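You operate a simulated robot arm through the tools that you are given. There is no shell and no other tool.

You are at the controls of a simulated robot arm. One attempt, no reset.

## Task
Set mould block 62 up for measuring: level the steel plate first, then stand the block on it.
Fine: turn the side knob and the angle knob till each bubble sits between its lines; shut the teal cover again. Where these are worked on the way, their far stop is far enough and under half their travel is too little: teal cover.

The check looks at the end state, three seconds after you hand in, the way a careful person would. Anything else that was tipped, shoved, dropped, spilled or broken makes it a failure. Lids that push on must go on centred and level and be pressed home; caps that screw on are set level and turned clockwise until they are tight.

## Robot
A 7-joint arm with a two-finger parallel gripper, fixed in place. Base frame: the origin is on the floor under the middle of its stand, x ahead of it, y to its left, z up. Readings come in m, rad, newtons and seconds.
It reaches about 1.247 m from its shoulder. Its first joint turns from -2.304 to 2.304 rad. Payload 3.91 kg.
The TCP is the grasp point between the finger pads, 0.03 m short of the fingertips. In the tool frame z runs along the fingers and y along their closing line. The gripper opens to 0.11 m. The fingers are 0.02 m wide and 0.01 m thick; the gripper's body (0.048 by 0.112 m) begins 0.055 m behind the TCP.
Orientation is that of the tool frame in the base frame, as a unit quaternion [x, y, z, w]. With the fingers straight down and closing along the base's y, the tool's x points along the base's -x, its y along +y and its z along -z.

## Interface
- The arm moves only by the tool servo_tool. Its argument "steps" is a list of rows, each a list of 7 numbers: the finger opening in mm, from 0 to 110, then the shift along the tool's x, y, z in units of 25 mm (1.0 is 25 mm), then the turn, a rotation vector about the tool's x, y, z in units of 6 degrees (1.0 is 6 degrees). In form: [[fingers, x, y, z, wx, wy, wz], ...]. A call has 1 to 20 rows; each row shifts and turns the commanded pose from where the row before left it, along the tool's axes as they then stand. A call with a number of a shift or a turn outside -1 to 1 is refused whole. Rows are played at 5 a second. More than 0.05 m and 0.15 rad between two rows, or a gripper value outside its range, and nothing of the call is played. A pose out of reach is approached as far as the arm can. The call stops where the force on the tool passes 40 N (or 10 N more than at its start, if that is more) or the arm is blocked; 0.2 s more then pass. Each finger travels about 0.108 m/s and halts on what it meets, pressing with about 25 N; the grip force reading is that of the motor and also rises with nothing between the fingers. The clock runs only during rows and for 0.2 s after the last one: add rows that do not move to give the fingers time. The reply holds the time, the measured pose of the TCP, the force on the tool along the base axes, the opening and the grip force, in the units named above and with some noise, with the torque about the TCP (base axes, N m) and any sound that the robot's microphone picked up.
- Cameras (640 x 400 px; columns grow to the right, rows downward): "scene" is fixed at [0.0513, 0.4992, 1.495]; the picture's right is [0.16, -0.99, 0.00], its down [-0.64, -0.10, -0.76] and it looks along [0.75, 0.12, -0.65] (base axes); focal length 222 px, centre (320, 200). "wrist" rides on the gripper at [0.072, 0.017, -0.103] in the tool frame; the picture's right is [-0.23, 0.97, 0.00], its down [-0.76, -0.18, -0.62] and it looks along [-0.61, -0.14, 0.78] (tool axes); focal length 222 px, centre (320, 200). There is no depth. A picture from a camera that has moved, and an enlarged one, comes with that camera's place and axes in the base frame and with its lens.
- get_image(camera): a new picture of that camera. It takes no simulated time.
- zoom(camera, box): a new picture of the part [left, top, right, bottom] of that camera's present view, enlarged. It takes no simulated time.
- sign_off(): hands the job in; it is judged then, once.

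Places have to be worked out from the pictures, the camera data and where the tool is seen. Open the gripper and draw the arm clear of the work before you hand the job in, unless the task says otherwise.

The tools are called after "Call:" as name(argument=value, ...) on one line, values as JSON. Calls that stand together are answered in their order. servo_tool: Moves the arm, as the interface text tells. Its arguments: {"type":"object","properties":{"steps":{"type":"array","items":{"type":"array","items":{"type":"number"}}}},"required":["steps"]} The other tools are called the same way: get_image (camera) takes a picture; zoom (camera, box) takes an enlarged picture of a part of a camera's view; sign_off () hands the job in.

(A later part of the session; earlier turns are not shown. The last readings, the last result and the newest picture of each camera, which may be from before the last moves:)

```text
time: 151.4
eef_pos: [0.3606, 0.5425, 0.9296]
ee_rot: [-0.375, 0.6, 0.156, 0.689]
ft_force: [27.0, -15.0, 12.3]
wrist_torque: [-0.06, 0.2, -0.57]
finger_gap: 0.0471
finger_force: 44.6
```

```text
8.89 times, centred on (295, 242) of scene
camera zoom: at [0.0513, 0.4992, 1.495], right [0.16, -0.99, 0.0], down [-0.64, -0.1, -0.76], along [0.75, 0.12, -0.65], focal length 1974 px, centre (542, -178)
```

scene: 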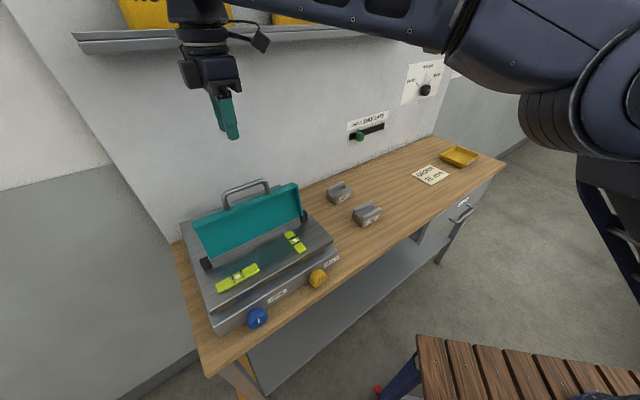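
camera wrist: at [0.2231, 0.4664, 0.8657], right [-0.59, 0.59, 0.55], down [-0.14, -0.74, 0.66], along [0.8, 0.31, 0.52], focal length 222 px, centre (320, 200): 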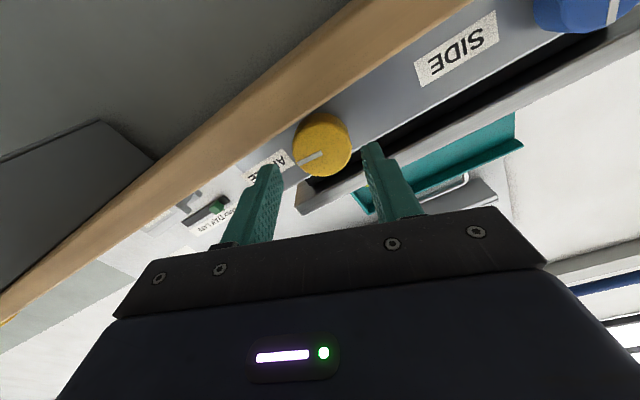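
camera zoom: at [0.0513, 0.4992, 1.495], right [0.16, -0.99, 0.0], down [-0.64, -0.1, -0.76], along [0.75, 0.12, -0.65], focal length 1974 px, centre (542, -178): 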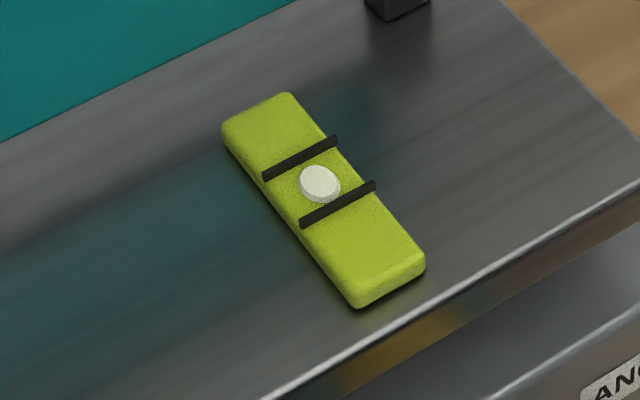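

Centred. I release, retreat and re-check both vials and pointer positions for reference.

Call:
servo_tool(steps=[[53, 0, 0, 0, 0, 0, 0], [53, 0, 0, 0, 0, 0, 0], [53, 0, 0, -0.1, 0, 0, 0], [53, 0, 0, -0.2, 0, 0, 0], [53, 0, 0, -0.5, 0, 0, 0], [53, 0, 0, -0.8, 0, 0, 0], [55, 0, 0, -0.9, 0, 0, 0], [55, 0, 0, -0.9, 0, 0, 0], [55, 0, 0, -0.8, 0, 0, 0.86], [55, 0, 0, 0, 0, 0, 0.86], [55, 0, 0, 0, 0, 0, 0.86], [55, 0, 0, 0, 0, 0, 0.5]])

Call:
zoom(camera="scene", box=[260, 220, 330, 265])

Call:
zoom(camera="scene", box=[205, 255, 275, 300])

Call:
zoom(camera="scene", box=[235, 260, 335, 335])

```text
time: 154.0
eef_pos: [0.285, 0.4693, 0.9295]
ee_rot: [-0.275, 0.652, 0.267, 0.654]
ft_force: [0.8, 0.4, -0.2]
wrist_torque: [0.0, 0.01, -0.04]
finger_gap: 0.0552
finger_force: 0.1
```

```text
8.89 times, centred on (295, 242) of scene
camera zoom: at [0.0513, 0.4992, 1.495], right [0.16, -0.99, 0.0], down [-0.64, -0.1, -0.76], along [0.75, 0.12, -0.65], focal length 1974 px, centre (542, -178)
```

zoom: 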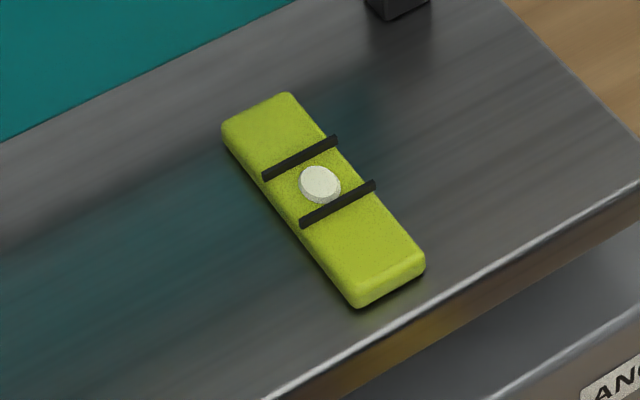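

```text
8.89 times, centred on (240, 278) of scene
camera zoom: at [0.0513, 0.4992, 1.495], right [0.16, -0.99, 0.0], down [-0.64, -0.1, -0.76], along [0.75, 0.12, -0.65], focal length 1974 px, centre (1031, -489)
```

zoom: 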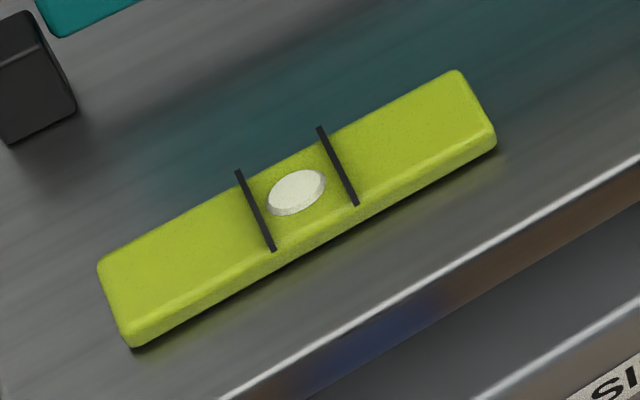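

```text
5.33 times, centred on (285, 298) of scene
camera zoom: at [0.0513, 0.4992, 1.495], right [0.16, -0.99, 0.0], down [-0.64, -0.1, -0.76], along [0.75, 0.12, -0.65], focal length 1184 px, centre (507, -320)
```

zoom: 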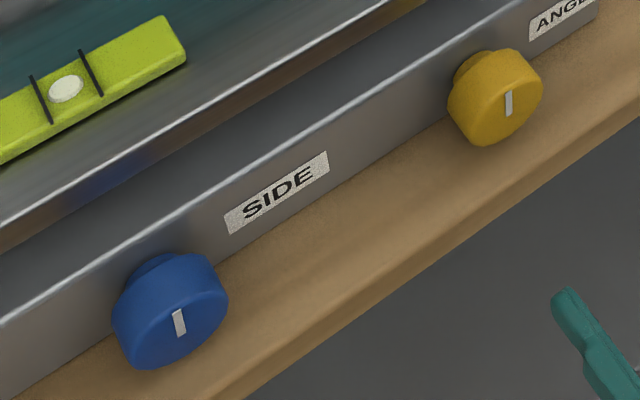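

Both are centred (yellow pointer now vertical — my reference). Now I raise the arm and pitch it back to vertical to fetch block 62.

Call:
servo_tool(steps=[[60, -1, 0, 0, 0, 0, 0], [60, -1, 0, 0, 0, 0, 0], [60, -1, 0, 0, 0, 0, 0], [60, -1, 0, 0, 0, 0, 0], [60, -1, 0, 0, 0, 0, 0], [60, -1, 0, 0, 0, 0, 0], [60, -1, 0, 0, 0, 0, 0], [60, -1, 0, 0, 0, 0, 0], [60, -1, 0, 0, 0, 0, 0], [60, -1, 0, 0, 0, 0, 0], [60, -1, 0, 0, 0, 0, 0], [60, -1, 0, 0, 0, 0, 0], [60, -1, 0, 0, 0, 0, 0]])

Call:
servo_tool(steps=[[60, 0, 0, 0, 0, 1, 0], [60, 0, 0, 0, 0, 1, 0], [60, 0, 0, 0, 0, 1, 0], [60, 0, 0, 0, 0, 1, 0], [60, 0, 0, 0, 0, 1, 0], [60, 0, 0, 0, 0, 1, 0], [60, 0, 0, 0, 0, 1, 0], [60, 0, 0, 0, 0, 1, 0], [60, 0, 0, 0, 0, 1, 0], [60, 0, 0, 0, 0, 1, 0], [60, 0, 0, 0, 0, 1, 0], [60, 0, 0, 0, 0, 1, 0], [60, 0, 0, 0, 0, 1, 0], [60, 0, 0, 0, 0, 1, 0], [60, 0, 0, 0, 0, 1, 0]])

```text
time: 156.8
eef_pos: [0.2838, 0.4735, 1.2551]
ee_rot: [-0.275, 0.653, 0.266, 0.654]
ft_force: [0.3, -0.7, 0.2]
wrist_torque: [-0.03, 0.0, -0.01]
finger_gap: 0.0602
finger_force: 0.1
```

```text
time: 160.0
eef_pos: [0.2823, 0.4719, 1.2546]
ee_rot: [-0.383, 0.924, -0.006, 0.001]
ft_force: [0.2, 0.3, -0.6]
wrist_torque: [0.0, -0.04, 0.0]
finger_gap: 0.0601
finger_force: 0.1
```

I move over toward the blocks for a closer look.

Call:
servo_tool(steps=[[80, -0.5, -0.95, 0, 0, 0, 0], [80, -0.5, -0.95, 0, 0, 0, 0], [80, -0.5, -0.95, 0, 0, 0, 0], [80, -0.5, -0.95, 0, 0, 0, 0], [80, -0.5, -0.95, 0, 0, 0, 0], [80, -0.5, -0.95, 0, 0, 0, 0], [80, -0.5, -0.95, 0, 0, 0, 0], [80, -0.5, -0.95, 0, 0, 0, 0], [80, -0.5, -0.95, 0, 0, 0, 0], [80, -0.5, -0.95, 0, 0, 0, 0], [80, -0.5, -0.95, 0, 0, 0, 0], [80, -0.5, -0.95, 0, 0, 0, 0], [80, -0.5, -0.95, 0, 0, 0, 0]])

Call:
get_image(camera="wrist")

Call:
get_image(camera="scene")

```text
time: 162.8
eef_pos: [0.6162, 0.3684, 1.2585]
ee_rot: [-0.383, 0.924, -0.005, 0.002]
ft_force: [-0.5, 0.1, 1.2]
wrist_torque: [0.0, -0.04, 0.0]
finger_gap: 0.0802
finger_force: 0.1
```

```text
taken
camera wrist: at [0.5524, 0.3298, 1.3613], right [-0.53, 0.85, -0.01], down [0.66, 0.42, 0.62], along [0.54, 0.32, -0.78], focal length 222 px, centre (320, 200)
```

wrist: 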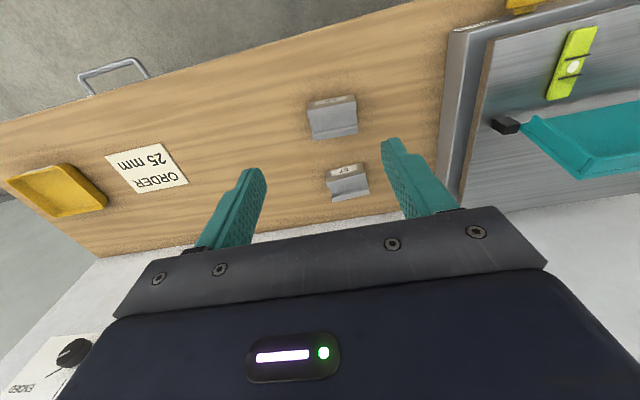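

```text
taken
```

scene: 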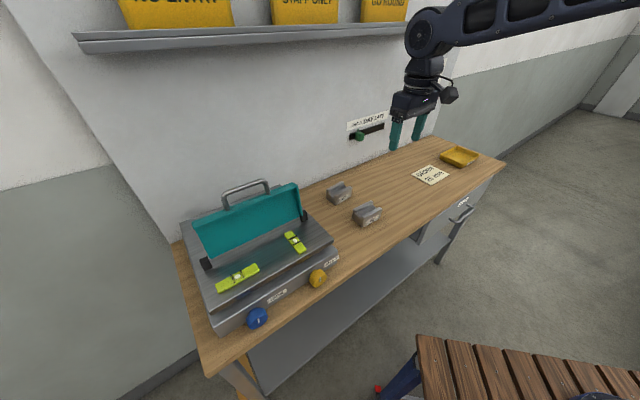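

I zoom on both blocks in the wrist view to read the labels and measure.

Call:
zoom(camera="wrist", box=[280, 80, 400, 205])

Call:
zoom(camera="scene", box=[315, 170, 395, 235])

```text
3.20 times, centred on (340, 142) of wrist
camera zoom: at [0.5524, 0.3298, 1.3613], right [-0.53, 0.85, -0.01], down [0.66, 0.42, 0.62], along [0.54, 0.32, -0.78], focal length 711 px, centre (256, 384)
```

zoom: 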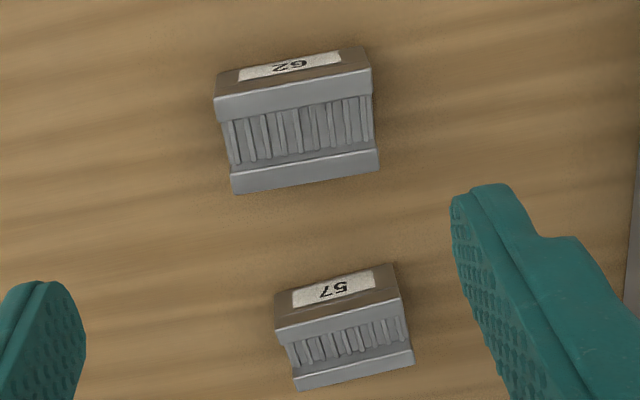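

```text
6.15 times, centred on (355, 202) of scene
camera zoom: at [0.0513, 0.4992, 1.495], right [0.16, -0.99, 0.0], down [-0.64, -0.1, -0.76], along [0.75, 0.12, -0.65], focal length 1366 px, centre (105, 185)
```

zoom: 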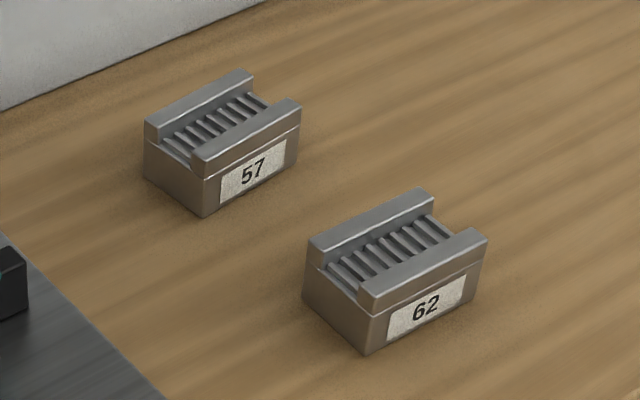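

Block 62 is at about u 0.171, n 0.7725, top z≈0.945, ~90×58×45 mm, turned about −3.5°. I turn the tool so the fingers close across its width and move above it.

Call:
servo_tool(steps=[[85, 0, 0, 0, 0, 0, -0.96], [85, 0, 0, 0, 0, 0, -0.96], [85, 0, 0, 0, 0, 0, -0.96], [85, 0, 0, 0, 0, 0, -0.96], [85, 0, 0, 0, 0, 0, -0.96], [85, 0, 0, 0, 0, 0, -0.96], [85, 0, 0, 0, 0, 0, -0.96], [85, 0, 0, 0, 0, 0, -0.96], [85, 0, 0, 0, 0, 0, -0.96], [85, 0, 0, 0, 0, 0, -0.96], [85, 0, 0, 0, 0, 0, -0.96], [85, 0, 0, 0, 0, 0, -0.96], [85, 0, 0, 0, 0, 0, -0.96], [85, 0, 0, 0, 0, 0, -0.96], [85, 0, 0, 0, 0, 0, -0.96], [85, -0.09, -0.76, 0.7, 0, 0, 0], [85, -0.09, -0.76, 0.7, 0, 0, 0], [85, -0.09, -0.76, 0.7, 0, 0, 0], [85, -0.09, -0.76, 0.7, 0, 0, 0]])

Call:
get_image(camera="wrist")

Call:
get_image(camera="scene")

```text
time: 166.8
eef_pos: [0.6683, 0.4257, 1.1879]
ee_rot: [0.911, -0.411, 0.007, 0.002]
ft_force: [-0.2, 0.1, 0.5]
wrist_torque: [-0.02, -0.03, -0.01]
finger_gap: 0.0848
finger_force: 0.0
```

```text
taken
camera wrist: at [0.7032, 0.3596, 1.2917], right [-0.88, -0.47, 0.0], down [-0.38, 0.69, 0.61], along [-0.29, 0.54, -0.79], focal length 222 px, centre (320, 200)
```

wrist: 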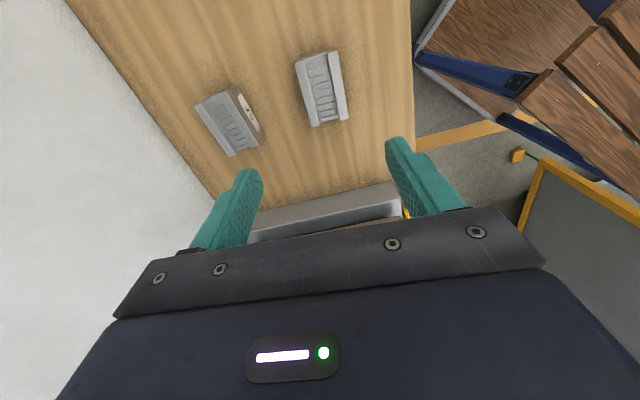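

```text
taken
```

scene: 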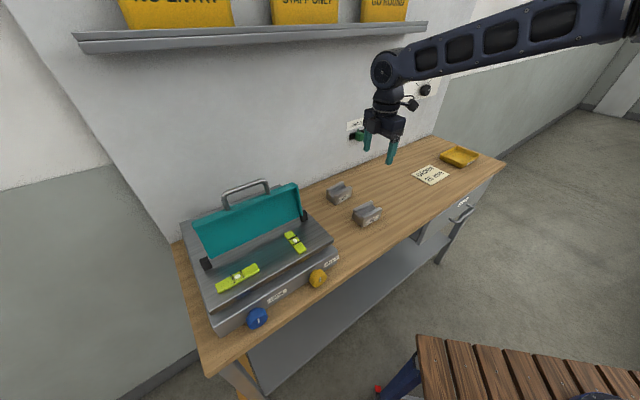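

I zoom to refine the block's position and yaw relative to the fingers.

Call:
zoom(camera="wrist", box=[240, 30, 400, 150])

```text
3.33 times, centred on (320, 90) of wrist
camera zoom: at [0.7032, 0.3596, 1.2917], right [-0.88, -0.47, 0.0], down [-0.38, 0.69, 0.61], along [-0.29, 0.54, -0.79], focal length 740 px, centre (320, 567)
```

zoom: 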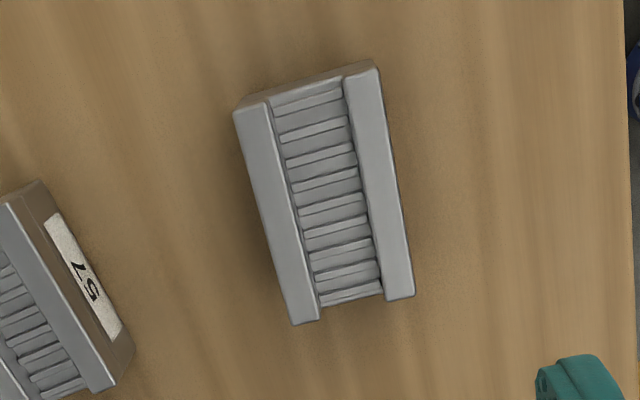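

Block centre refined to u 0.1704, n 0.7703. I trim the tilt, centre over it and descend.

Call:
servo_tool(steps=[[85, -0.04, 0.13, 0, 0, -0.14, 0], [85, 0, 0, 1, 0, 0, 0], [85, 0, 0, 1, 0, 0, 0], [85, 0, 0, 1, 0, 0, 0], [85, 0, 0, 1, 0, 0, 0], [85, 0, 0, 1, 0, 0, 0], [85, 0, 0, 1, 0, 0, 0], [85, 0, 0, 1, 0, 0, 0], [85, 0, 0, 1, 0, 0, 0], [85, 0, 0, 0.8, 0, 0, 0], [85, 0, 0, 0.6, 0, 0, 0], [85, 0, 0, 0.5, 0, 0, 0], [85, 0, 0, 0, 0, 0, 0]])

Call:
get_image(camera="wrist")

Call:
zoom(camera="scene", box=[310, 150, 420, 240])

```text
time: 169.6
eef_pos: [0.6636, 0.422, 0.9404]
ee_rot: [0.911, -0.412, -0.001, 0.001]
ft_force: [1.0, 0.1, 0.5]
wrist_torque: [0.0, 0.03, -0.03]
finger_gap: 0.0849
finger_force: 0.0
```

```text
taken
camera wrist: at [0.7, 0.3574, 1.0428], right [-0.88, -0.47, 0.0], down [-0.37, 0.69, 0.62], along [-0.3, 0.55, -0.78], focal length 222 px, centre (320, 200)
```

wrist: 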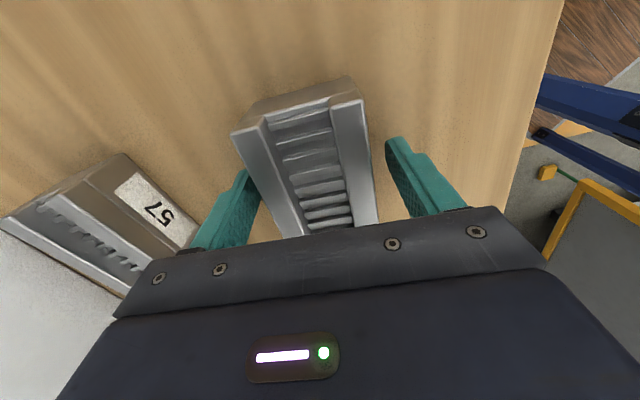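

```text
4.44 times, centred on (365, 195) of scene
camera zoom: at [0.0513, 0.4992, 1.495], right [0.16, -0.99, 0.0], down [-0.64, -0.1, -0.76], along [0.75, 0.12, -0.65], focal length 987 px, centre (120, 222)
```

zoom: 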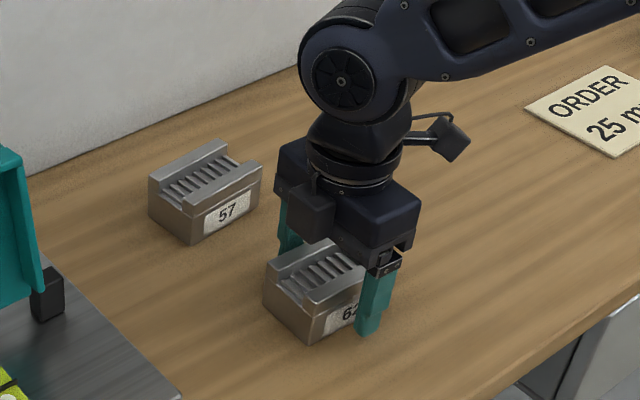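

Fingers straddle the block with margin on both sides. I lower 3 mm more and close.

Call:
servo_tool(steps=[[85, 0, 0, 0.14, 0, 0, 0], [45, 0, 0, 0, 0, 0, 0], [45, 0, 0, 0, 0, 0, 0], [45, 0, 0, 0, 0, 0, 0], [45, 0, 0, 0, 0, 0, 0]])

Call:
get_image(camera="wrist")

```text
time: 170.8
eef_pos: [0.6639, 0.423, 0.9361]
ee_rot: [0.911, -0.412, -0.001, 0.0]
ft_force: [-1.0, -0.4, 1.9]
wrist_torque: [0.08, -0.21, 0.12]
finger_gap: 0.0601
finger_force: 25.1
```

```text
taken
camera wrist: at [0.7001, 0.3575, 1.0396], right [-0.88, -0.47, 0.0], down [-0.37, 0.69, 0.62], along [-0.3, 0.55, -0.78], focal length 222 px, centre (320, 200)
```

wrist: 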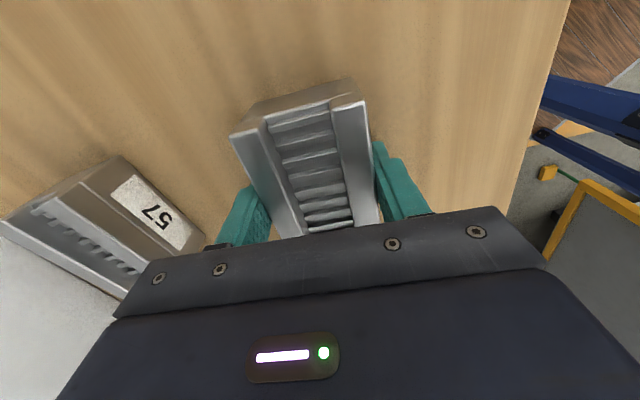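

Gripped at 60 mm. I lift slowly and check it holds level.

Call:
servo_tool(steps=[[40, 0, 0, 0, 0, 0, 0], [40, 0, 0, -0.2, 0, 0, 0], [40, 0, 0, -0.3, 0, 0, 0], [40, 0, 0, -0.5, 0, 0, 0], [40, 0, 0, -0.5, 0, 0, 0], [40, 0, 0, 0, 0, 0, 0]])

Call:
zoom(camera="scene", box=[310, 150, 420, 240])

Call:
get_image(camera="wrist")

```text
time: 172.2
eef_pos: [0.6648, 0.4226, 0.9738]
ee_rot: [0.911, -0.412, -0.001, 0.001]
ft_force: [0.2, -0.5, -6.5]
wrist_torque: [0.01, -0.02, -0.01]
finger_gap: 0.0599
finger_force: 25.2
```

```text
4.44 times, centred on (365, 195) of scene
camera zoom: at [0.0513, 0.4992, 1.495], right [0.16, -0.99, 0.0], down [-0.64, -0.1, -0.76], along [0.75, 0.12, -0.65], focal length 987 px, centre (120, 222)
```

zoom: 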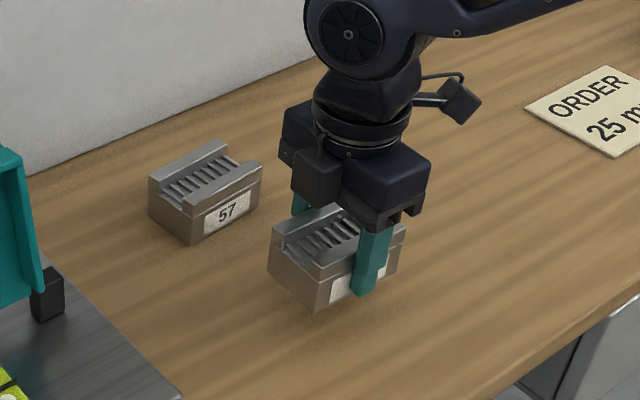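

```text
taken
camera wrist: at [0.7001, 0.3573, 1.0774], right [-0.88, -0.47, 0.0], down [-0.37, 0.69, 0.62], along [-0.3, 0.55, -0.78], focal length 222 px, centre (320, 200)
```

wrist: 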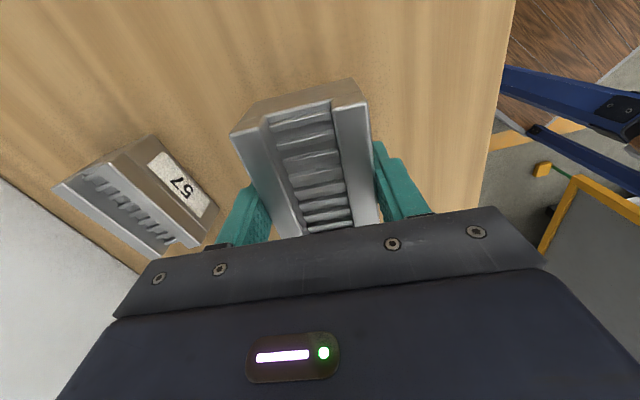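

Held level, about 0.66 kg. I raise it to z 1.10, square it to the bench and move back to n≈0.925, passing well above block 57.

Call:
servo_tool(steps=[[40, 0, 0, -0.7, 0, 0, -0.2], [40, 0, 0, -0.9, 0, 0, -0.2], [40, 0, 0, -0.9, 0, 0, -0.18], [40, 0, 0, -0.9, 0, 0, 0], [40, 0, 0, -0.9, 0, 0, 0], [40, 0, 0, -0.75, 0, 0, 0], [40, 0, -0.5, 0, 0, 0, 0], [40, 0, -0.9, 0, 0, 0, 0], [40, 0, -0.9, 0, 0, 0, 0], [40, 0, -0.9, 0, 0, 0, 0], [40, 0, -0.9, 0, 0, 0, 0], [40, 0, -0.9, 0, 0, 0, 0], [40, 0, -0.9, 0, 0, 0, 0], [40, 0, -0.35, 0, 0, 0, 0], [40, 0, 0, 0, 0, 0, 0]])

Call:
get_image(camera="scene")

Call:
get_image(camera="wrist")

```text
time: 175.4
eef_pos: [0.7747, 0.5343, 1.1002]
ee_rot: [0.923, -0.385, -0.001, 0.0]
ft_force: [0.0, -0.1, -6.3]
wrist_torque: [-0.03, 0.02, -0.02]
finger_gap: 0.06
finger_force: 25.2
```

```text
taken
```

scene: 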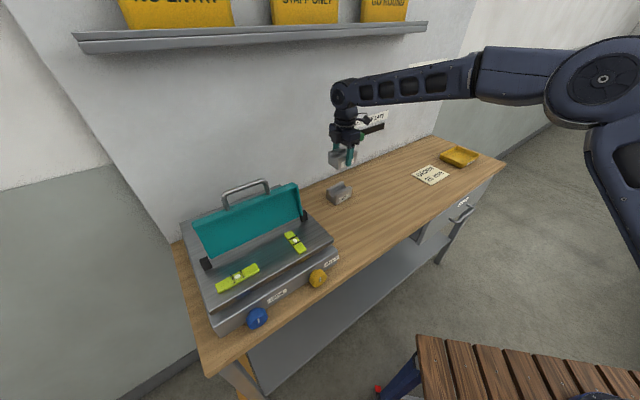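

```text
taken
camera wrist: at [0.8152, 0.4703, 1.203], right [-0.85, -0.53, 0.0], down [-0.41, 0.67, 0.62], along [-0.33, 0.53, -0.78], focal length 222 px, centre (320, 200)
```

wrist: 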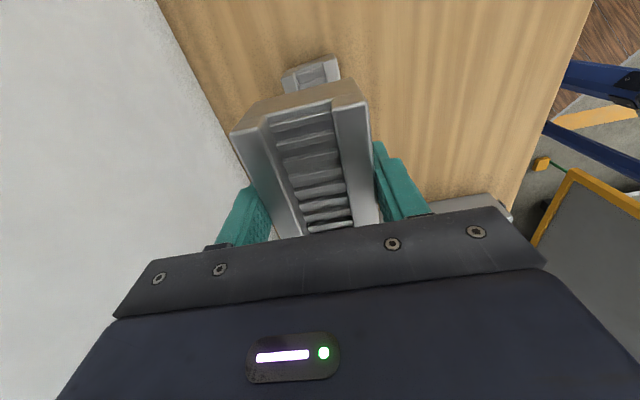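

Clear so far. I slide left behind the open cover, first part.

Call:
servo_tool(steps=[[40, -0.5, 0, 0, 0, 0, 0], [40, -1, 0, 0, 0, 0, 0], [40, -1, 0, 0, 0, 0, 0], [40, -1, 0, 0, 0, 0, 0], [40, -1, 0, 0, 0, 0, 0], [40, -1, 0, 0, 0, 0, 0], [40, -1, 0, 0, 0, 0, 0], [40, -0.5, 0, 0, 0, 0, 0]])

Call:
get_image(camera="scene")

```text
time: 177.2
eef_pos: [0.6515, 0.6574, 1.1009]
ee_rot: [0.923, -0.384, -0.001, 0.001]
ft_force: [-0.3, 0.0, -5.3]
wrist_torque: [0.02, 0.03, -0.01]
finger_gap: 0.0598
finger_force: 25.0
```

```text
taken
```

scene: 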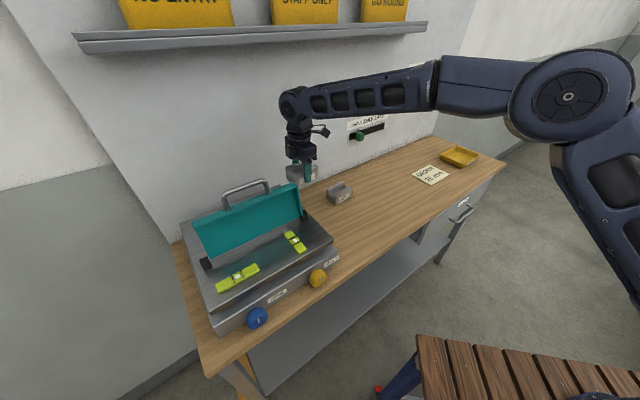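

Clear. I continue to u≈−0.125 over the bare rear part of the plate.

Call:
servo_tool(steps=[[40, -0.8, 0, 0, 0, 0, 0], [40, -0.9, 0, 0, 0, 0, 0], [40, -0.9, 0, 0, 0, 0, 0], [40, -0.9, 0, 0, 0, 0, 0], [40, -0.9, 0, 0, 0, 0, 0], [40, -0.44, 0, 0, 0, 0, 0], [40, 0, 0, 0, 0, 0, 0]])

Call:
zoom(camera="scene", box=[180, 130, 350, 300])

Call:
get_image(camera="wrist")

```text
time: 178.8
eef_pos: [0.5665, 0.7432, 1.1009]
ee_rot: [0.924, -0.383, -0.001, 0.001]
ft_force: [0.4, 0.0, -5.9]
wrist_torque: [0.02, 0.0, 0.0]
finger_gap: 0.0599
finger_force: 24.7
```

```text
2.35 times, centred on (265, 215) of scene
camera zoom: at [0.0513, 0.4992, 1.495], right [0.16, -0.99, 0.0], down [-0.64, -0.1, -0.76], along [0.75, 0.12, -0.65], focal length 522 px, centre (449, 165)
```

zoom: 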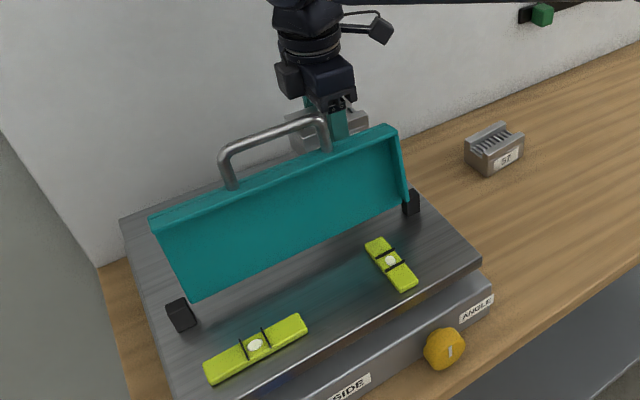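

```text
taken
camera wrist: at [0.6063, 0.6799, 1.2038], right [-0.85, -0.53, 0.0], down [-0.41, 0.67, 0.62], along [-0.33, 0.53, -0.78], focal length 222 px, centre (320, 200)
```

wrist: 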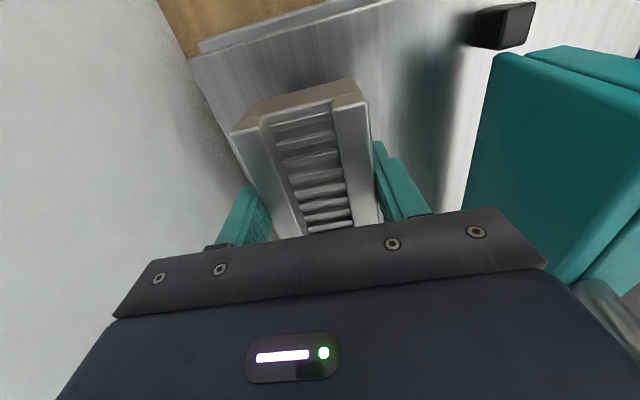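

The block is over the bare plate with good margins (right edge u≈−0.05, rear edge n≈1.01). I descend to about 10 mm above and then in small guarded steps.

Call:
servo_tool(steps=[[40, 0, 0, 0.6, 0, 0, 0], [40, 0, 0, 0.6, 0, 0, 0], [40, 0, 0, 0.4, 0, 0, 0], [40, 0, 0, 0.2, 0, 0, 0], [40, 0, 0, 0, 0, 0, 0]])

Call:
zoom(camera="scene", box=[260, 140, 350, 210])

```text
time: 180.0
eef_pos: [0.5667, 0.7422, 1.0554]
ee_rot: [0.923, -0.384, -0.002, 0.001]
ft_force: [-0.3, -0.6, -6.1]
wrist_torque: [0.0, -0.02, 0.03]
finger_gap: 0.0598
finger_force: 24.7
```

```text
5.71 times, centred on (305, 175) of scene
camera zoom: at [0.0513, 0.4992, 1.495], right [0.16, -0.99, 0.0], down [-0.64, -0.1, -0.76], along [0.75, 0.12, -0.65], focal length 1269 px, centre (406, 343)
```

zoom: 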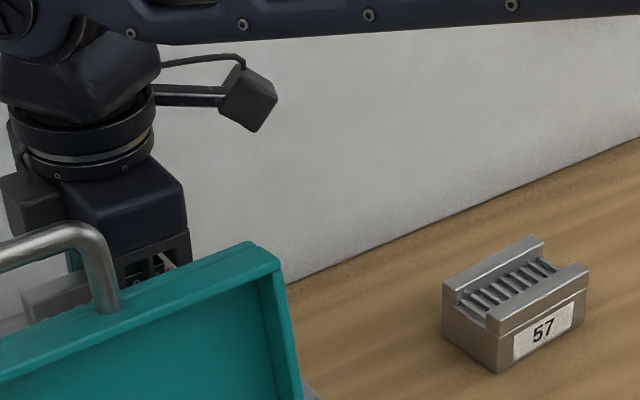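

Still hanging free (−6.1 N). I step down 2 mm at a time and read the force.

Call:
servo_tool(steps=[[40, 0, 0, 0.1, 0, 0, 0], [40, 0, 0, 0.1, 0, 0, 0], [40, 0, 0, 0, 0, 0, 0]])

Call:
servo_tool(steps=[[40, 0, 0, 0.08, 0, 0, 0], [40, 0, 0, 0, 0, 0, 0]])

```text
time: 180.8
eef_pos: [0.5666, 0.7443, 1.0518]
ee_rot: [0.923, -0.385, -0.001, -0.001]
ft_force: [0.0, 0.7, 0.5]
wrist_torque: [-0.1, 0.0, 0.03]
finger_gap: 0.0598
finger_force: 24.9
```

```text
time: 181.4
eef_pos: [0.5658, 0.7441, 1.0503]
ee_rot: [0.923, -0.384, -0.001, -0.001]
ft_force: [2.9, 5.0, 17.1]
wrist_torque: [-0.14, 0.26, 0.07]
finger_gap: 0.0596
finger_force: 25.1
```

Contact made (the last step pushed to 17 N). I ease back 1.5 mm and release.

Call:
servo_tool(steps=[[40, 0, 0, -0.05, 0, 0, 0], [40, 0, 0, 0, 0, 0, 0], [66, 0, 0, 0, 0, 0, 0], [72, 0, 0, 0, 0, 0, 0], [76, 0, 0, 0, 0, 0, 0], [76, 0, 0, 0, 0, 0, 0]])

Call:
get_image(camera="wrist")

Call:
zoom(camera="scene", box=[200, 200, 345, 340])

```text
time: 182.8
eef_pos: [0.5661, 0.7432, 1.0494]
ee_rot: [0.923, -0.385, -0.002, 0.0]
ft_force: [1.1, 0.4, 0.3]
wrist_torque: [0.01, 0.02, -0.01]
finger_gap: 0.0758
finger_force: 0.0
```

```text
taken
camera wrist: at [0.6063, 0.6798, 1.1533], right [-0.85, -0.53, 0.0], down [-0.41, 0.67, 0.62], along [-0.33, 0.53, -0.78], focal length 222 px, centre (320, 200)
```

wrist: 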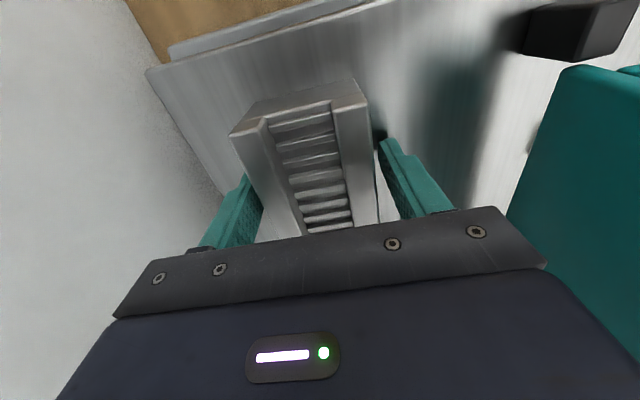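

```text
2.86 times, centred on (272, 270) of scene
camera zoom: at [0.0513, 0.4992, 1.495], right [0.16, -0.99, 0.0], down [-0.64, -0.1, -0.76], along [0.75, 0.12, -0.65], focal length 634 px, centre (456, 0)
```

zoom: 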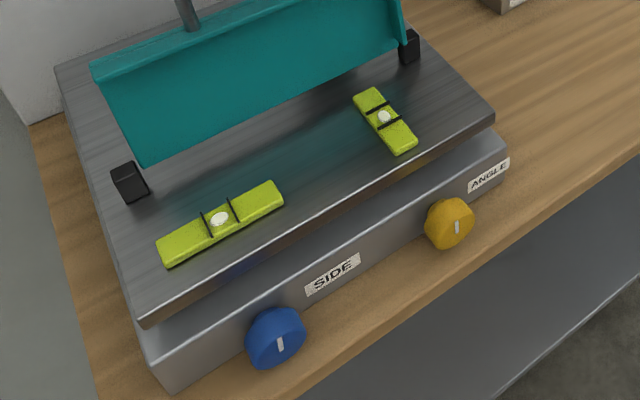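

The block stands on the plate. I check both bubbles again with the block in place.

Call:
zoom(camera="scene", box=[260, 220, 330, 265])

Call:
zoom(camera="scene", box=[205, 255, 275, 300])

Call:
zoom(camera="scene", box=[235, 260, 335, 335])

```text
8.89 times, centred on (295, 242) of scene
camera zoom: at [0.0513, 0.4992, 1.495], right [0.16, -0.99, 0.0], down [-0.64, -0.1, -0.76], along [0.75, 0.12, -0.65], focal length 1974 px, centre (542, -178)
```

zoom: 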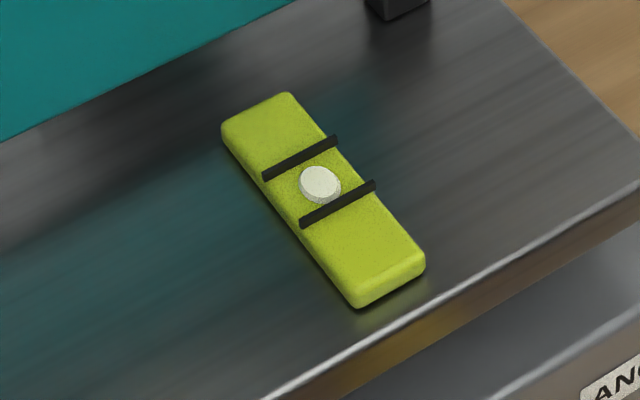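

```text
8.89 times, centred on (240, 278) of scene
camera zoom: at [0.0513, 0.4992, 1.495], right [0.16, -0.99, 0.0], down [-0.64, -0.1, -0.76], along [0.75, 0.12, -0.65], focal length 1974 px, centre (1031, -489)
```

zoom: 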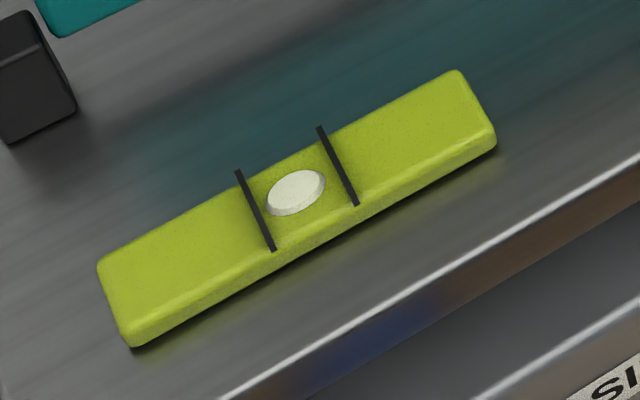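

```text
5.33 times, centred on (285, 298) of scene
camera zoom: at [0.0513, 0.4992, 1.495], right [0.16, -0.99, 0.0], down [-0.64, -0.1, -0.76], along [0.75, 0.12, -0.65], focal length 1184 px, centre (507, -320)
```

zoom: 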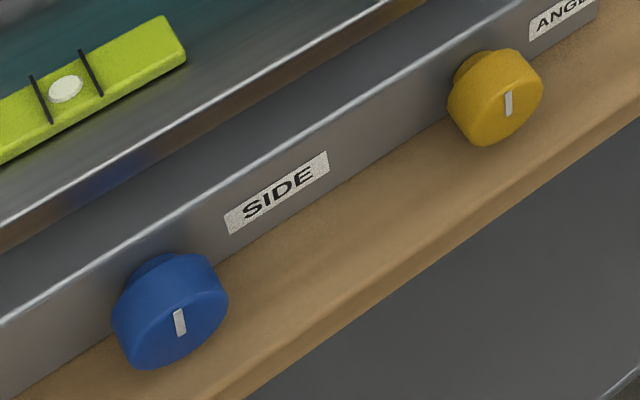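

Everything held. I lift straight off the block, then leave to the right the way I came (avoiding the shelf and cover).

Call:
servo_tool(steps=[[76, 0, 0, -0.4, 0, 0, 0], [76, 0, 0, -0.8, 0, 0, 0], [76, 0, 0, -1, 0, 0, 0], [76, 0.5, 0, 0, 0, 0, 0], [76, 0.95, 0, 0, 0, 0, 0], [76, 0.95, 0, 0, 0, 0, 0], [76, 0.95, 0, 0, 0, 0, 0], [70, 0.95, 0, 0, 0, 0, 0], [60, 0.95, 0, 0, 0, 0, 0], [50, 0.95, 0, 0, 0, 0, 0], [40, 0.95, 0, 0, 0, 0, 0], [36, 0.3, 0.6, 0, 0, 0, 0], [36, 0, 0.97, 0, 0, 0, 0], [36, 0, 0.97, 0, 0, 0, 0], [36, 0, 0.97, 0, 0, 0, 0], [36, 0, 0.97, 0, 0, 0, 0], [36, 0, 0.97, 0, 0, 0, 0], [36, 0, 0.4, 0, 0, 0, 0]])

Call:
zoom(camera="scene", box=[180, 130, 350, 300])

Call:
get_image(camera="wrist")

```text
time: 186.6
eef_pos: [0.5968, 0.5082, 1.1047]
ee_rot: [0.923, -0.384, -0.001, -0.001]
ft_force: [0.0, -0.2, -0.4]
wrist_torque: [0.01, 0.04, 0.03]
finger_gap: 0.0358
finger_force: 0.0
```

```text
2.35 times, centred on (265, 215) of scene
camera zoom: at [0.0513, 0.4992, 1.495], right [0.16, -0.99, 0.0], down [-0.64, -0.1, -0.76], along [0.75, 0.12, -0.65], focal length 522 px, centre (449, 165)
```

zoom: 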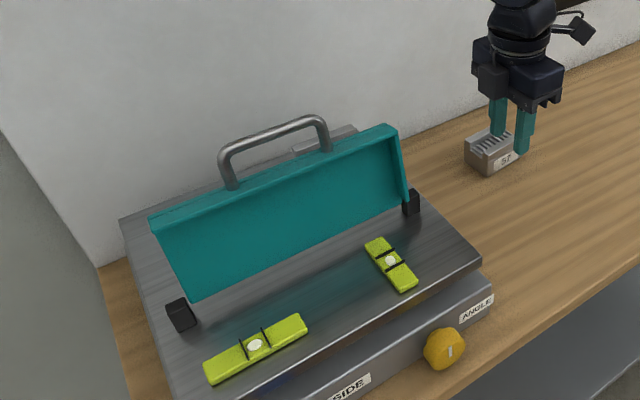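

```text
taken
camera wrist: at [0.6354, 0.4453, 1.2075], right [-0.85, -0.53, 0.0], down [-0.41, 0.66, 0.62], along [-0.33, 0.53, -0.78], focal length 222 px, centre (320, 200)
```

wrist: 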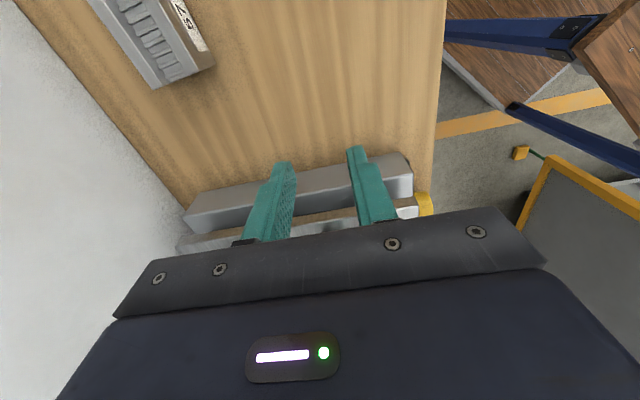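

I rise and then move over above the handle bar for closing.

Call:
servo_tool(steps=[[36, 0, 0, -0.9, 0, 0, 0], [36, 0, 0, -1, 0, 0, 0], [36, 0, 0, -1, 0, 0, 0], [36, 0, 0, -1, 0, 0, 0], [36, 0, 0, -1, 0, 0, 0], [36, 0, 0, -1, 0, 0, 0], [36, 0, 0, -1, 0, 0, 0], [36, 0, 0, -1, 0, 0, 0]])

Call:
servo_tool(steps=[[36, -0.94, -0.1225, 0, 0, 0, 0], [36, -0.94, -0.1225, 0, 0, 0, 0], [36, -0.94, -0.1225, 0, 0, 0, 0], [36, -0.94, -0.1225, 0, 0, 0, 0], [36, -0.94, -0.1225, 0, 0, 0, 0], [36, -0.94, -0.1225, 0, 0, 0, 0], [36, -0.94, -0.1225, 0, 0, 0, 0], [36, -0.94, -0.1225, 0, 0, 0, 0], [36, -0.94, -0.1225, 0, 0, 0, 0], [36, -0.94, -0.1225, 0, 0, 0, 0], [36, -0.94, -0.1225, 0, 0, 0, 0], [36, -0.94, -0.1225, 0, 0, 0, 0], [36, 0, 0, 0, 0, 0, 0]])

Call:
get_image(camera="wrist")

Call:
get_image(camera="scene")

```text
time: 188.4
eef_pos: [0.5955, 0.5094, 1.303]
ee_rot: [0.924, -0.383, -0.002, 0.001]
ft_force: [-0.7, -0.5, 0.3]
wrist_torque: [0.01, 0.01, -0.01]
finger_gap: 0.0361
finger_force: 0.1
```

```text
time: 191.2
eef_pos: [0.4223, 0.7342, 1.3029]
ee_rot: [0.923, -0.384, -0.001, 0.001]
ft_force: [-0.3, -0.3, 0.6]
wrist_torque: [0.01, 0.01, 0.01]
finger_gap: 0.0361
finger_force: 0.0
```

```text
taken
camera wrist: at [0.4626, 0.6705, 1.4051], right [-0.85, -0.53, 0.0], down [-0.41, 0.67, 0.62], along [-0.33, 0.53, -0.78], focal length 222 px, centre (320, 200)
```

wrist: 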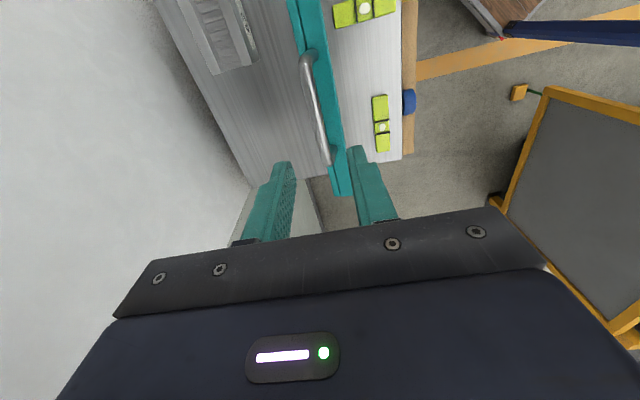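

```text
taken
```

scene: 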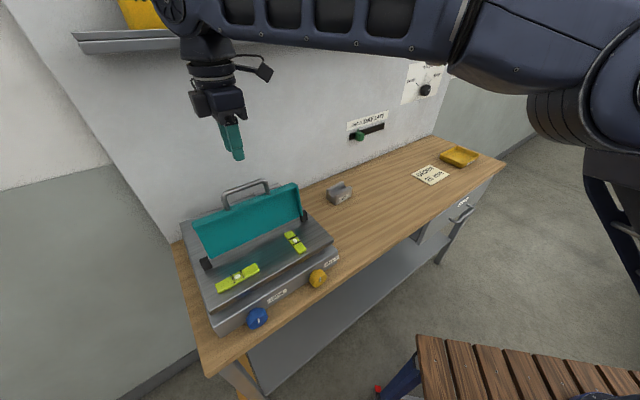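

Aligned over the bar. I descend and grip it.

Call:
servo_tool(steps=[[36, 0.04, 0.1, 1, 0, 0, 0], [36, 0, 0, 1, 0, 0, 0], [36, 0, 0, 1, 0, 0, 0], [36, 0, 0, 0.85, 0, 0, 0], [36, 0, 0, 0, 0, 0, 0], [5, 0, 0, 0, 0, 0, 0], [5, 0, 0, 0, 0, 0, 0], [5, 0, 0, 0, 0, 0, 0]])

```text
time: 193.0
eef_pos: [0.4218, 0.7316, 1.2059]
ee_rot: [0.923, -0.385, -0.001, 0.0]
ft_force: [0.7, -1.1, -2.2]
wrist_torque: [0.08, 0.1, 0.01]
finger_gap: 0.0115
finger_force: 44.5
```

Gripped cleanly. I close along the same arc.

Call:
servo_tool(steps=[[5, 0, 0.2694, -0.0118, 0, 0, 0], [5, 0, 0.2697, 0, 0, 0, 0], [5, 0, 0.2695, 0.0118, 0, 0, 0], [5, 0, 0.2687, 0.0235, 0, 0, 0], [5, 0, 0.2674, 0.0352, 0, 0, 0], [5, 0, 0.2656, 0.0468, 0, 0, 0], [5, 0, 0.2633, 0.0584, 0, 0, 0], [5, 0, 0.2605, 0.0698, 0, 0, 0]])

Call:
servo_tool(steps=[[5, 0, 0.2572, 0.0811, 0, 0, 0], [5, 0, 0.2534, 0.0922, 0, 0, 0], [5, 0, 0.2492, 0.1032, 0, 0, 0], [5, 0, 0.2444, 0.114, 0, 0, 0], [5, 0, 0.2392, 0.1245, 0, 0, 0], [5, 0, 0.2336, 0.1348, 0, 0, 0], [5, 0, 0.2275, 0.1449, 0, 0, 0], [5, 0, 0.2209, 0.1547, 0, 0, 0], [5, 0, 0.214, 0.1642, 0, 0, 0], [5, 0, 0.2066, 0.1734, 0, 0, 0]])

```text
time: 194.8
eef_pos: [0.383, 0.6948, 1.2008]
ee_rot: [0.923, -0.385, 0.0, 0.0]
ft_force: [0.8, 0.2, 1.9]
wrist_torque: [0.09, -0.01, 0.24]
finger_gap: 0.0113
finger_force: 44.9
```

```text
time: 197.0
eef_pos: [0.3427, 0.6522, 1.1687]
ee_rot: [0.923, -0.384, -0.001, -0.001]
ft_force: [0.3, 1.7, -1.6]
wrist_torque: [-0.06, -0.31, 0.47]
finger_gap: 0.0114
finger_force: 44.8
```

Loads are negligible. I continue down.

Call:
servo_tool(steps=[[5, 0, 0.1988, 0.1822, 0, 0, 0], [5, 0, 0.1907, 0.1907, 0, 0, 0], [5, 0, 0.1822, 0.1988, 0, 0, 0], [5, 0, 0.1734, 0.2066, 0, 0, 0], [5, 0, 0.1642, 0.214, 0, 0, 0], [5, 0, 0.1547, 0.2209, 0, 0, 0], [5, 0, 0.1449, 0.2275, 0, 0, 0], [5, 0, 0.1348, 0.2336, 0, 0, 0], [5, 0, 0.1245, 0.2392, 0, 0, 0], [5, 0, 0.114, 0.2444, 0, 0, 0]])

Call:
zoom(camera="scene", box=[200, 200, 345, 340])

```text
time: 199.2
eef_pos: [0.3144, 0.6239, 1.114]
ee_rot: [0.923, -0.385, 0.0, 0.0]
ft_force: [6.6, -3.6, -0.6]
wrist_torque: [-0.19, -0.4, 0.6]
finger_gap: 0.0115
finger_force: 44.8
```

```text
2.86 times, centred on (272, 270) of scene
camera zoom: at [0.0513, 0.4992, 1.495], right [0.16, -0.99, 0.0], down [-0.64, -0.1, -0.76], along [0.75, 0.12, -0.65], focal length 634 px, centre (456, 0)
```

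zoom: 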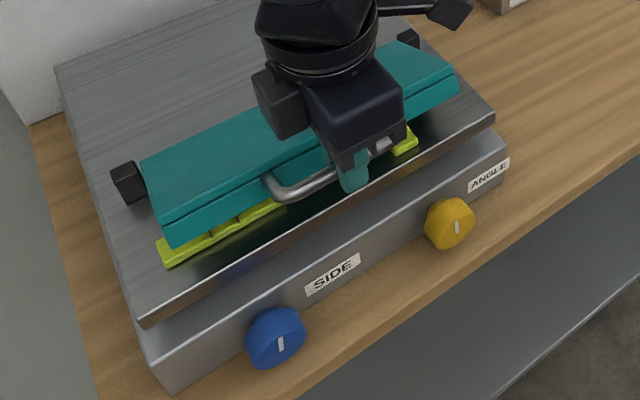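

Pointers unchanged. I go down to roughly 15 mm above closed.

Call:
servo_tool(steps=[[5, 0, 0.1032, 0.2492, 0, 0, 0], [5, 0, 0.0922, 0.2534, 0, 0, 0], [5, 0, 0.0811, 0.2572, 0, 0, 0], [5, 0, 0.0698, 0.2605, 0, 0, 0], [5, 0, 0.0584, 0.2633, 0, 0, 0], [5, 0, 0.0468, 0.2656, 0, 0, 0], [5, 0, 0.0352, 0.2674, 0, 0, 0], [5, 0, 0, 0, 0, 0, 0]])

Call:
zoom(camera="scene", box=[200, 200, 345, 340])

```text
time: 201.0
eef_pos: [0.3063, 0.618, 1.0688]
ee_rot: [0.923, -0.384, -0.001, 0.0]
ft_force: [18.4, 14.8, -1.6]
wrist_torque: [0.28, -0.44, 0.69]
finger_gap: 0.0112
finger_force: 44.7
```

```text
2.86 times, centred on (272, 270) of scene
camera zoom: at [0.0513, 0.4992, 1.495], right [0.16, -0.99, 0.0], down [-0.64, -0.1, -0.76], along [0.75, 0.12, -0.65], focal length 634 px, centre (456, 0)
```

zoom: 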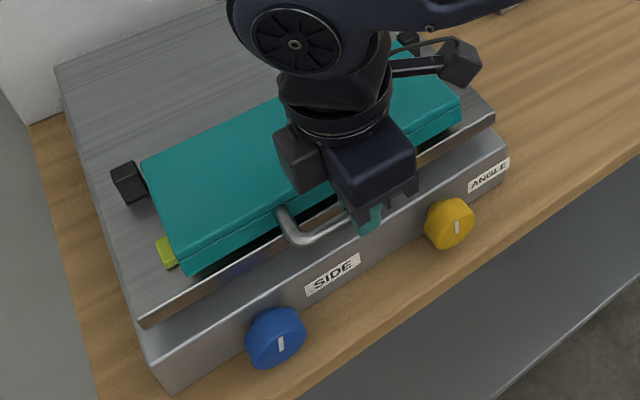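

Trim +n 1.5 mm, then step down in small increments, reading force.

Call:
servo_tool(steps=[[5, 0, -0.06, 0, 0, 0, 0], [5, 0, 0, 0.12, 0, 0, 0], [5, 0, 0, 0.12, 0, 0, 0], [5, 0, 0, 0.12, 0, 0, 0], [5, 0, 0, 0, 0, 0, 0]])

Call:
servo_tool(steps=[[5, 0, 0, 0.08, 0, 0, 0], [5, 0, 0, 0, 0, 0, 0]])

```text
time: 202.2
eef_pos: [0.3057, 0.617, 1.0594]
ee_rot: [0.923, -0.384, -0.001, 0.0]
ft_force: [5.4, -5.0, -1.5]
wrist_torque: [-0.22, -0.18, 0.67]
finger_gap: 0.0114
finger_force: 45.4
```

```text
time: 202.8
eef_pos: [0.3055, 0.6167, 1.0583]
ee_rot: [0.923, -0.385, -0.001, 0.001]
ft_force: [5.6, -5.3, -1.2]
wrist_torque: [-0.12, -0.1, 0.67]
finger_gap: 0.0114
finger_force: 45.1
```

No contact yet (−1.2 N). Next 2 mm.

Call:
servo_tool(steps=[[5, 0, 0, 0.08, 0, 0, 0], [5, 0, 0, 0.08, 0, 0, 0], [5, 0, 0, 0, 0, 0, 0]])

Call:
zoom(camera="scene", box=[200, 220, 290, 300])

```text
time: 203.6
eef_pos: [0.3053, 0.6165, 1.0543]
ee_rot: [0.923, -0.384, -0.001, 0.0]
ft_force: [3.0, -6.7, -1.0]
wrist_torque: [-0.18, -0.11, 0.64]
finger_gap: 0.0118
finger_force: 45.1
```

```text
5.00 times, centred on (245, 260) of scene
camera zoom: at [0.0513, 0.4992, 1.495], right [0.16, -0.99, 0.0], down [-0.64, -0.1, -0.76], along [0.75, 0.12, -0.65], focal length 1110 px, centre (695, -100)
```

zoom: 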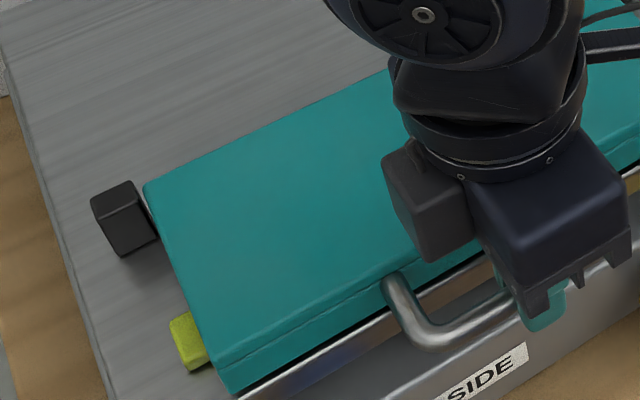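

Still free. I continue in 1.5 mm steps.

Call:
servo_tool(steps=[[5, 0, 0, 0.06, 0, 0, 0], [5, 0, 0, 0.06, 0, 0, 0], [5, 0, 0, 0, 0, 0, 0]])

```text
time: 204.4
eef_pos: [0.3064, 0.618, 1.0514]
ee_rot: [0.923, -0.384, -0.001, 0.0]
ft_force: [2.6, -5.0, -0.3]
wrist_torque: [-0.06, -0.11, 0.64]
finger_gap: 0.0114
finger_force: 45.4
```

Call:
servo_tool(steps=[[5, 0, 0, 0.05, 0, 0, 0], [5, 0, 0, 0, 0, 0, 0]])

Call:
servo_tool(steps=[[5, 0, 0, 0.05, 0, 0, 0], [5, 0, 0, 0, 0, 0, 0]])

```text
time: 205.0
eef_pos: [0.3063, 0.6165, 1.0515]
ee_rot: [0.923, -0.384, 0.0, 0.0]
ft_force: [2.1, -5.0, 10.3]
wrist_torque: [-0.27, -0.32, 0.68]
finger_gap: 0.0116
finger_force: 44.7
```

```text
time: 205.6
eef_pos: [0.3074, 0.6181, 1.0503]
ee_rot: [0.923, -0.384, -0.001, -0.001]
ft_force: [5.0, -2.3, 23.1]
wrist_torque: [-0.19, -0.31, 0.66]
finger_gap: 0.0116
finger_force: 44.9
```

Contact: the cover has seated (10 → 23 N). I immediately back off the press and check the pointers.

Call:
servo_tool(steps=[[5, 0, 0, -0.05, 0, 0, 0], [5, 0, 0, -0.02, 0, 0, 0]])

Call:
zoom(camera="scene", box=[235, 260, 335, 335])

Call:
zoom(camera="scene", box=[200, 220, 290, 300])

```text
time: 206.2
eef_pos: [0.3053, 0.6184, 1.0505]
ee_rot: [0.923, -0.384, -0.001, -0.001]
ft_force: [5.5, 5.4, 12.8]
wrist_torque: [0.52, 0.37, 0.67]
finger_gap: 0.0114
finger_force: 44.8
```

```text
5.33 times, centred on (285, 298) of scene
camera zoom: at [0.0513, 0.4992, 1.495], right [0.16, -0.99, 0.0], down [-0.64, -0.1, -0.76], along [0.75, 0.12, -0.65], focal length 1184 px, centre (507, -320)
```

zoom: 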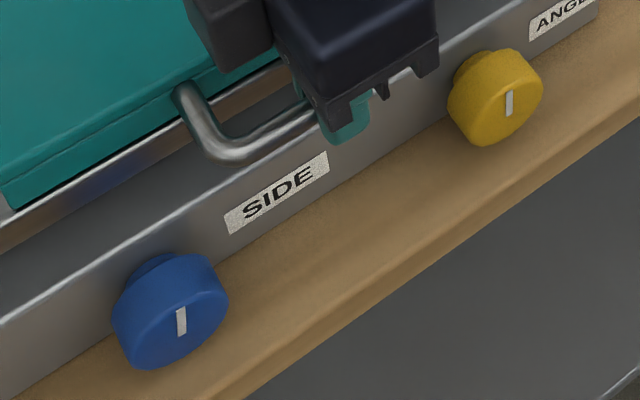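

```text
5.00 times, centred on (245, 260) of scene
camera zoom: at [0.0513, 0.4992, 1.495], right [0.16, -0.99, 0.0], down [-0.64, -0.1, -0.76], along [0.75, 0.12, -0.65], focal length 1110 px, centre (695, -100)
```

zoom: 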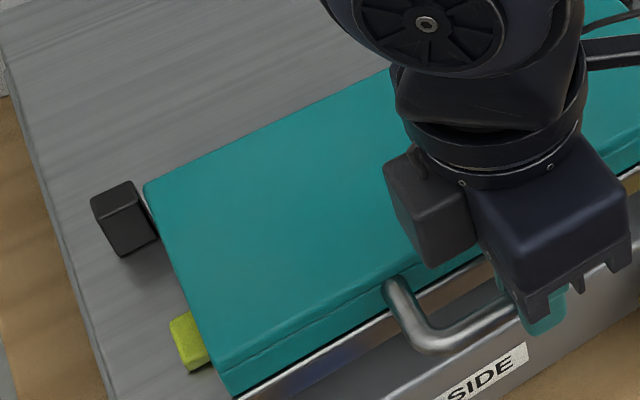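

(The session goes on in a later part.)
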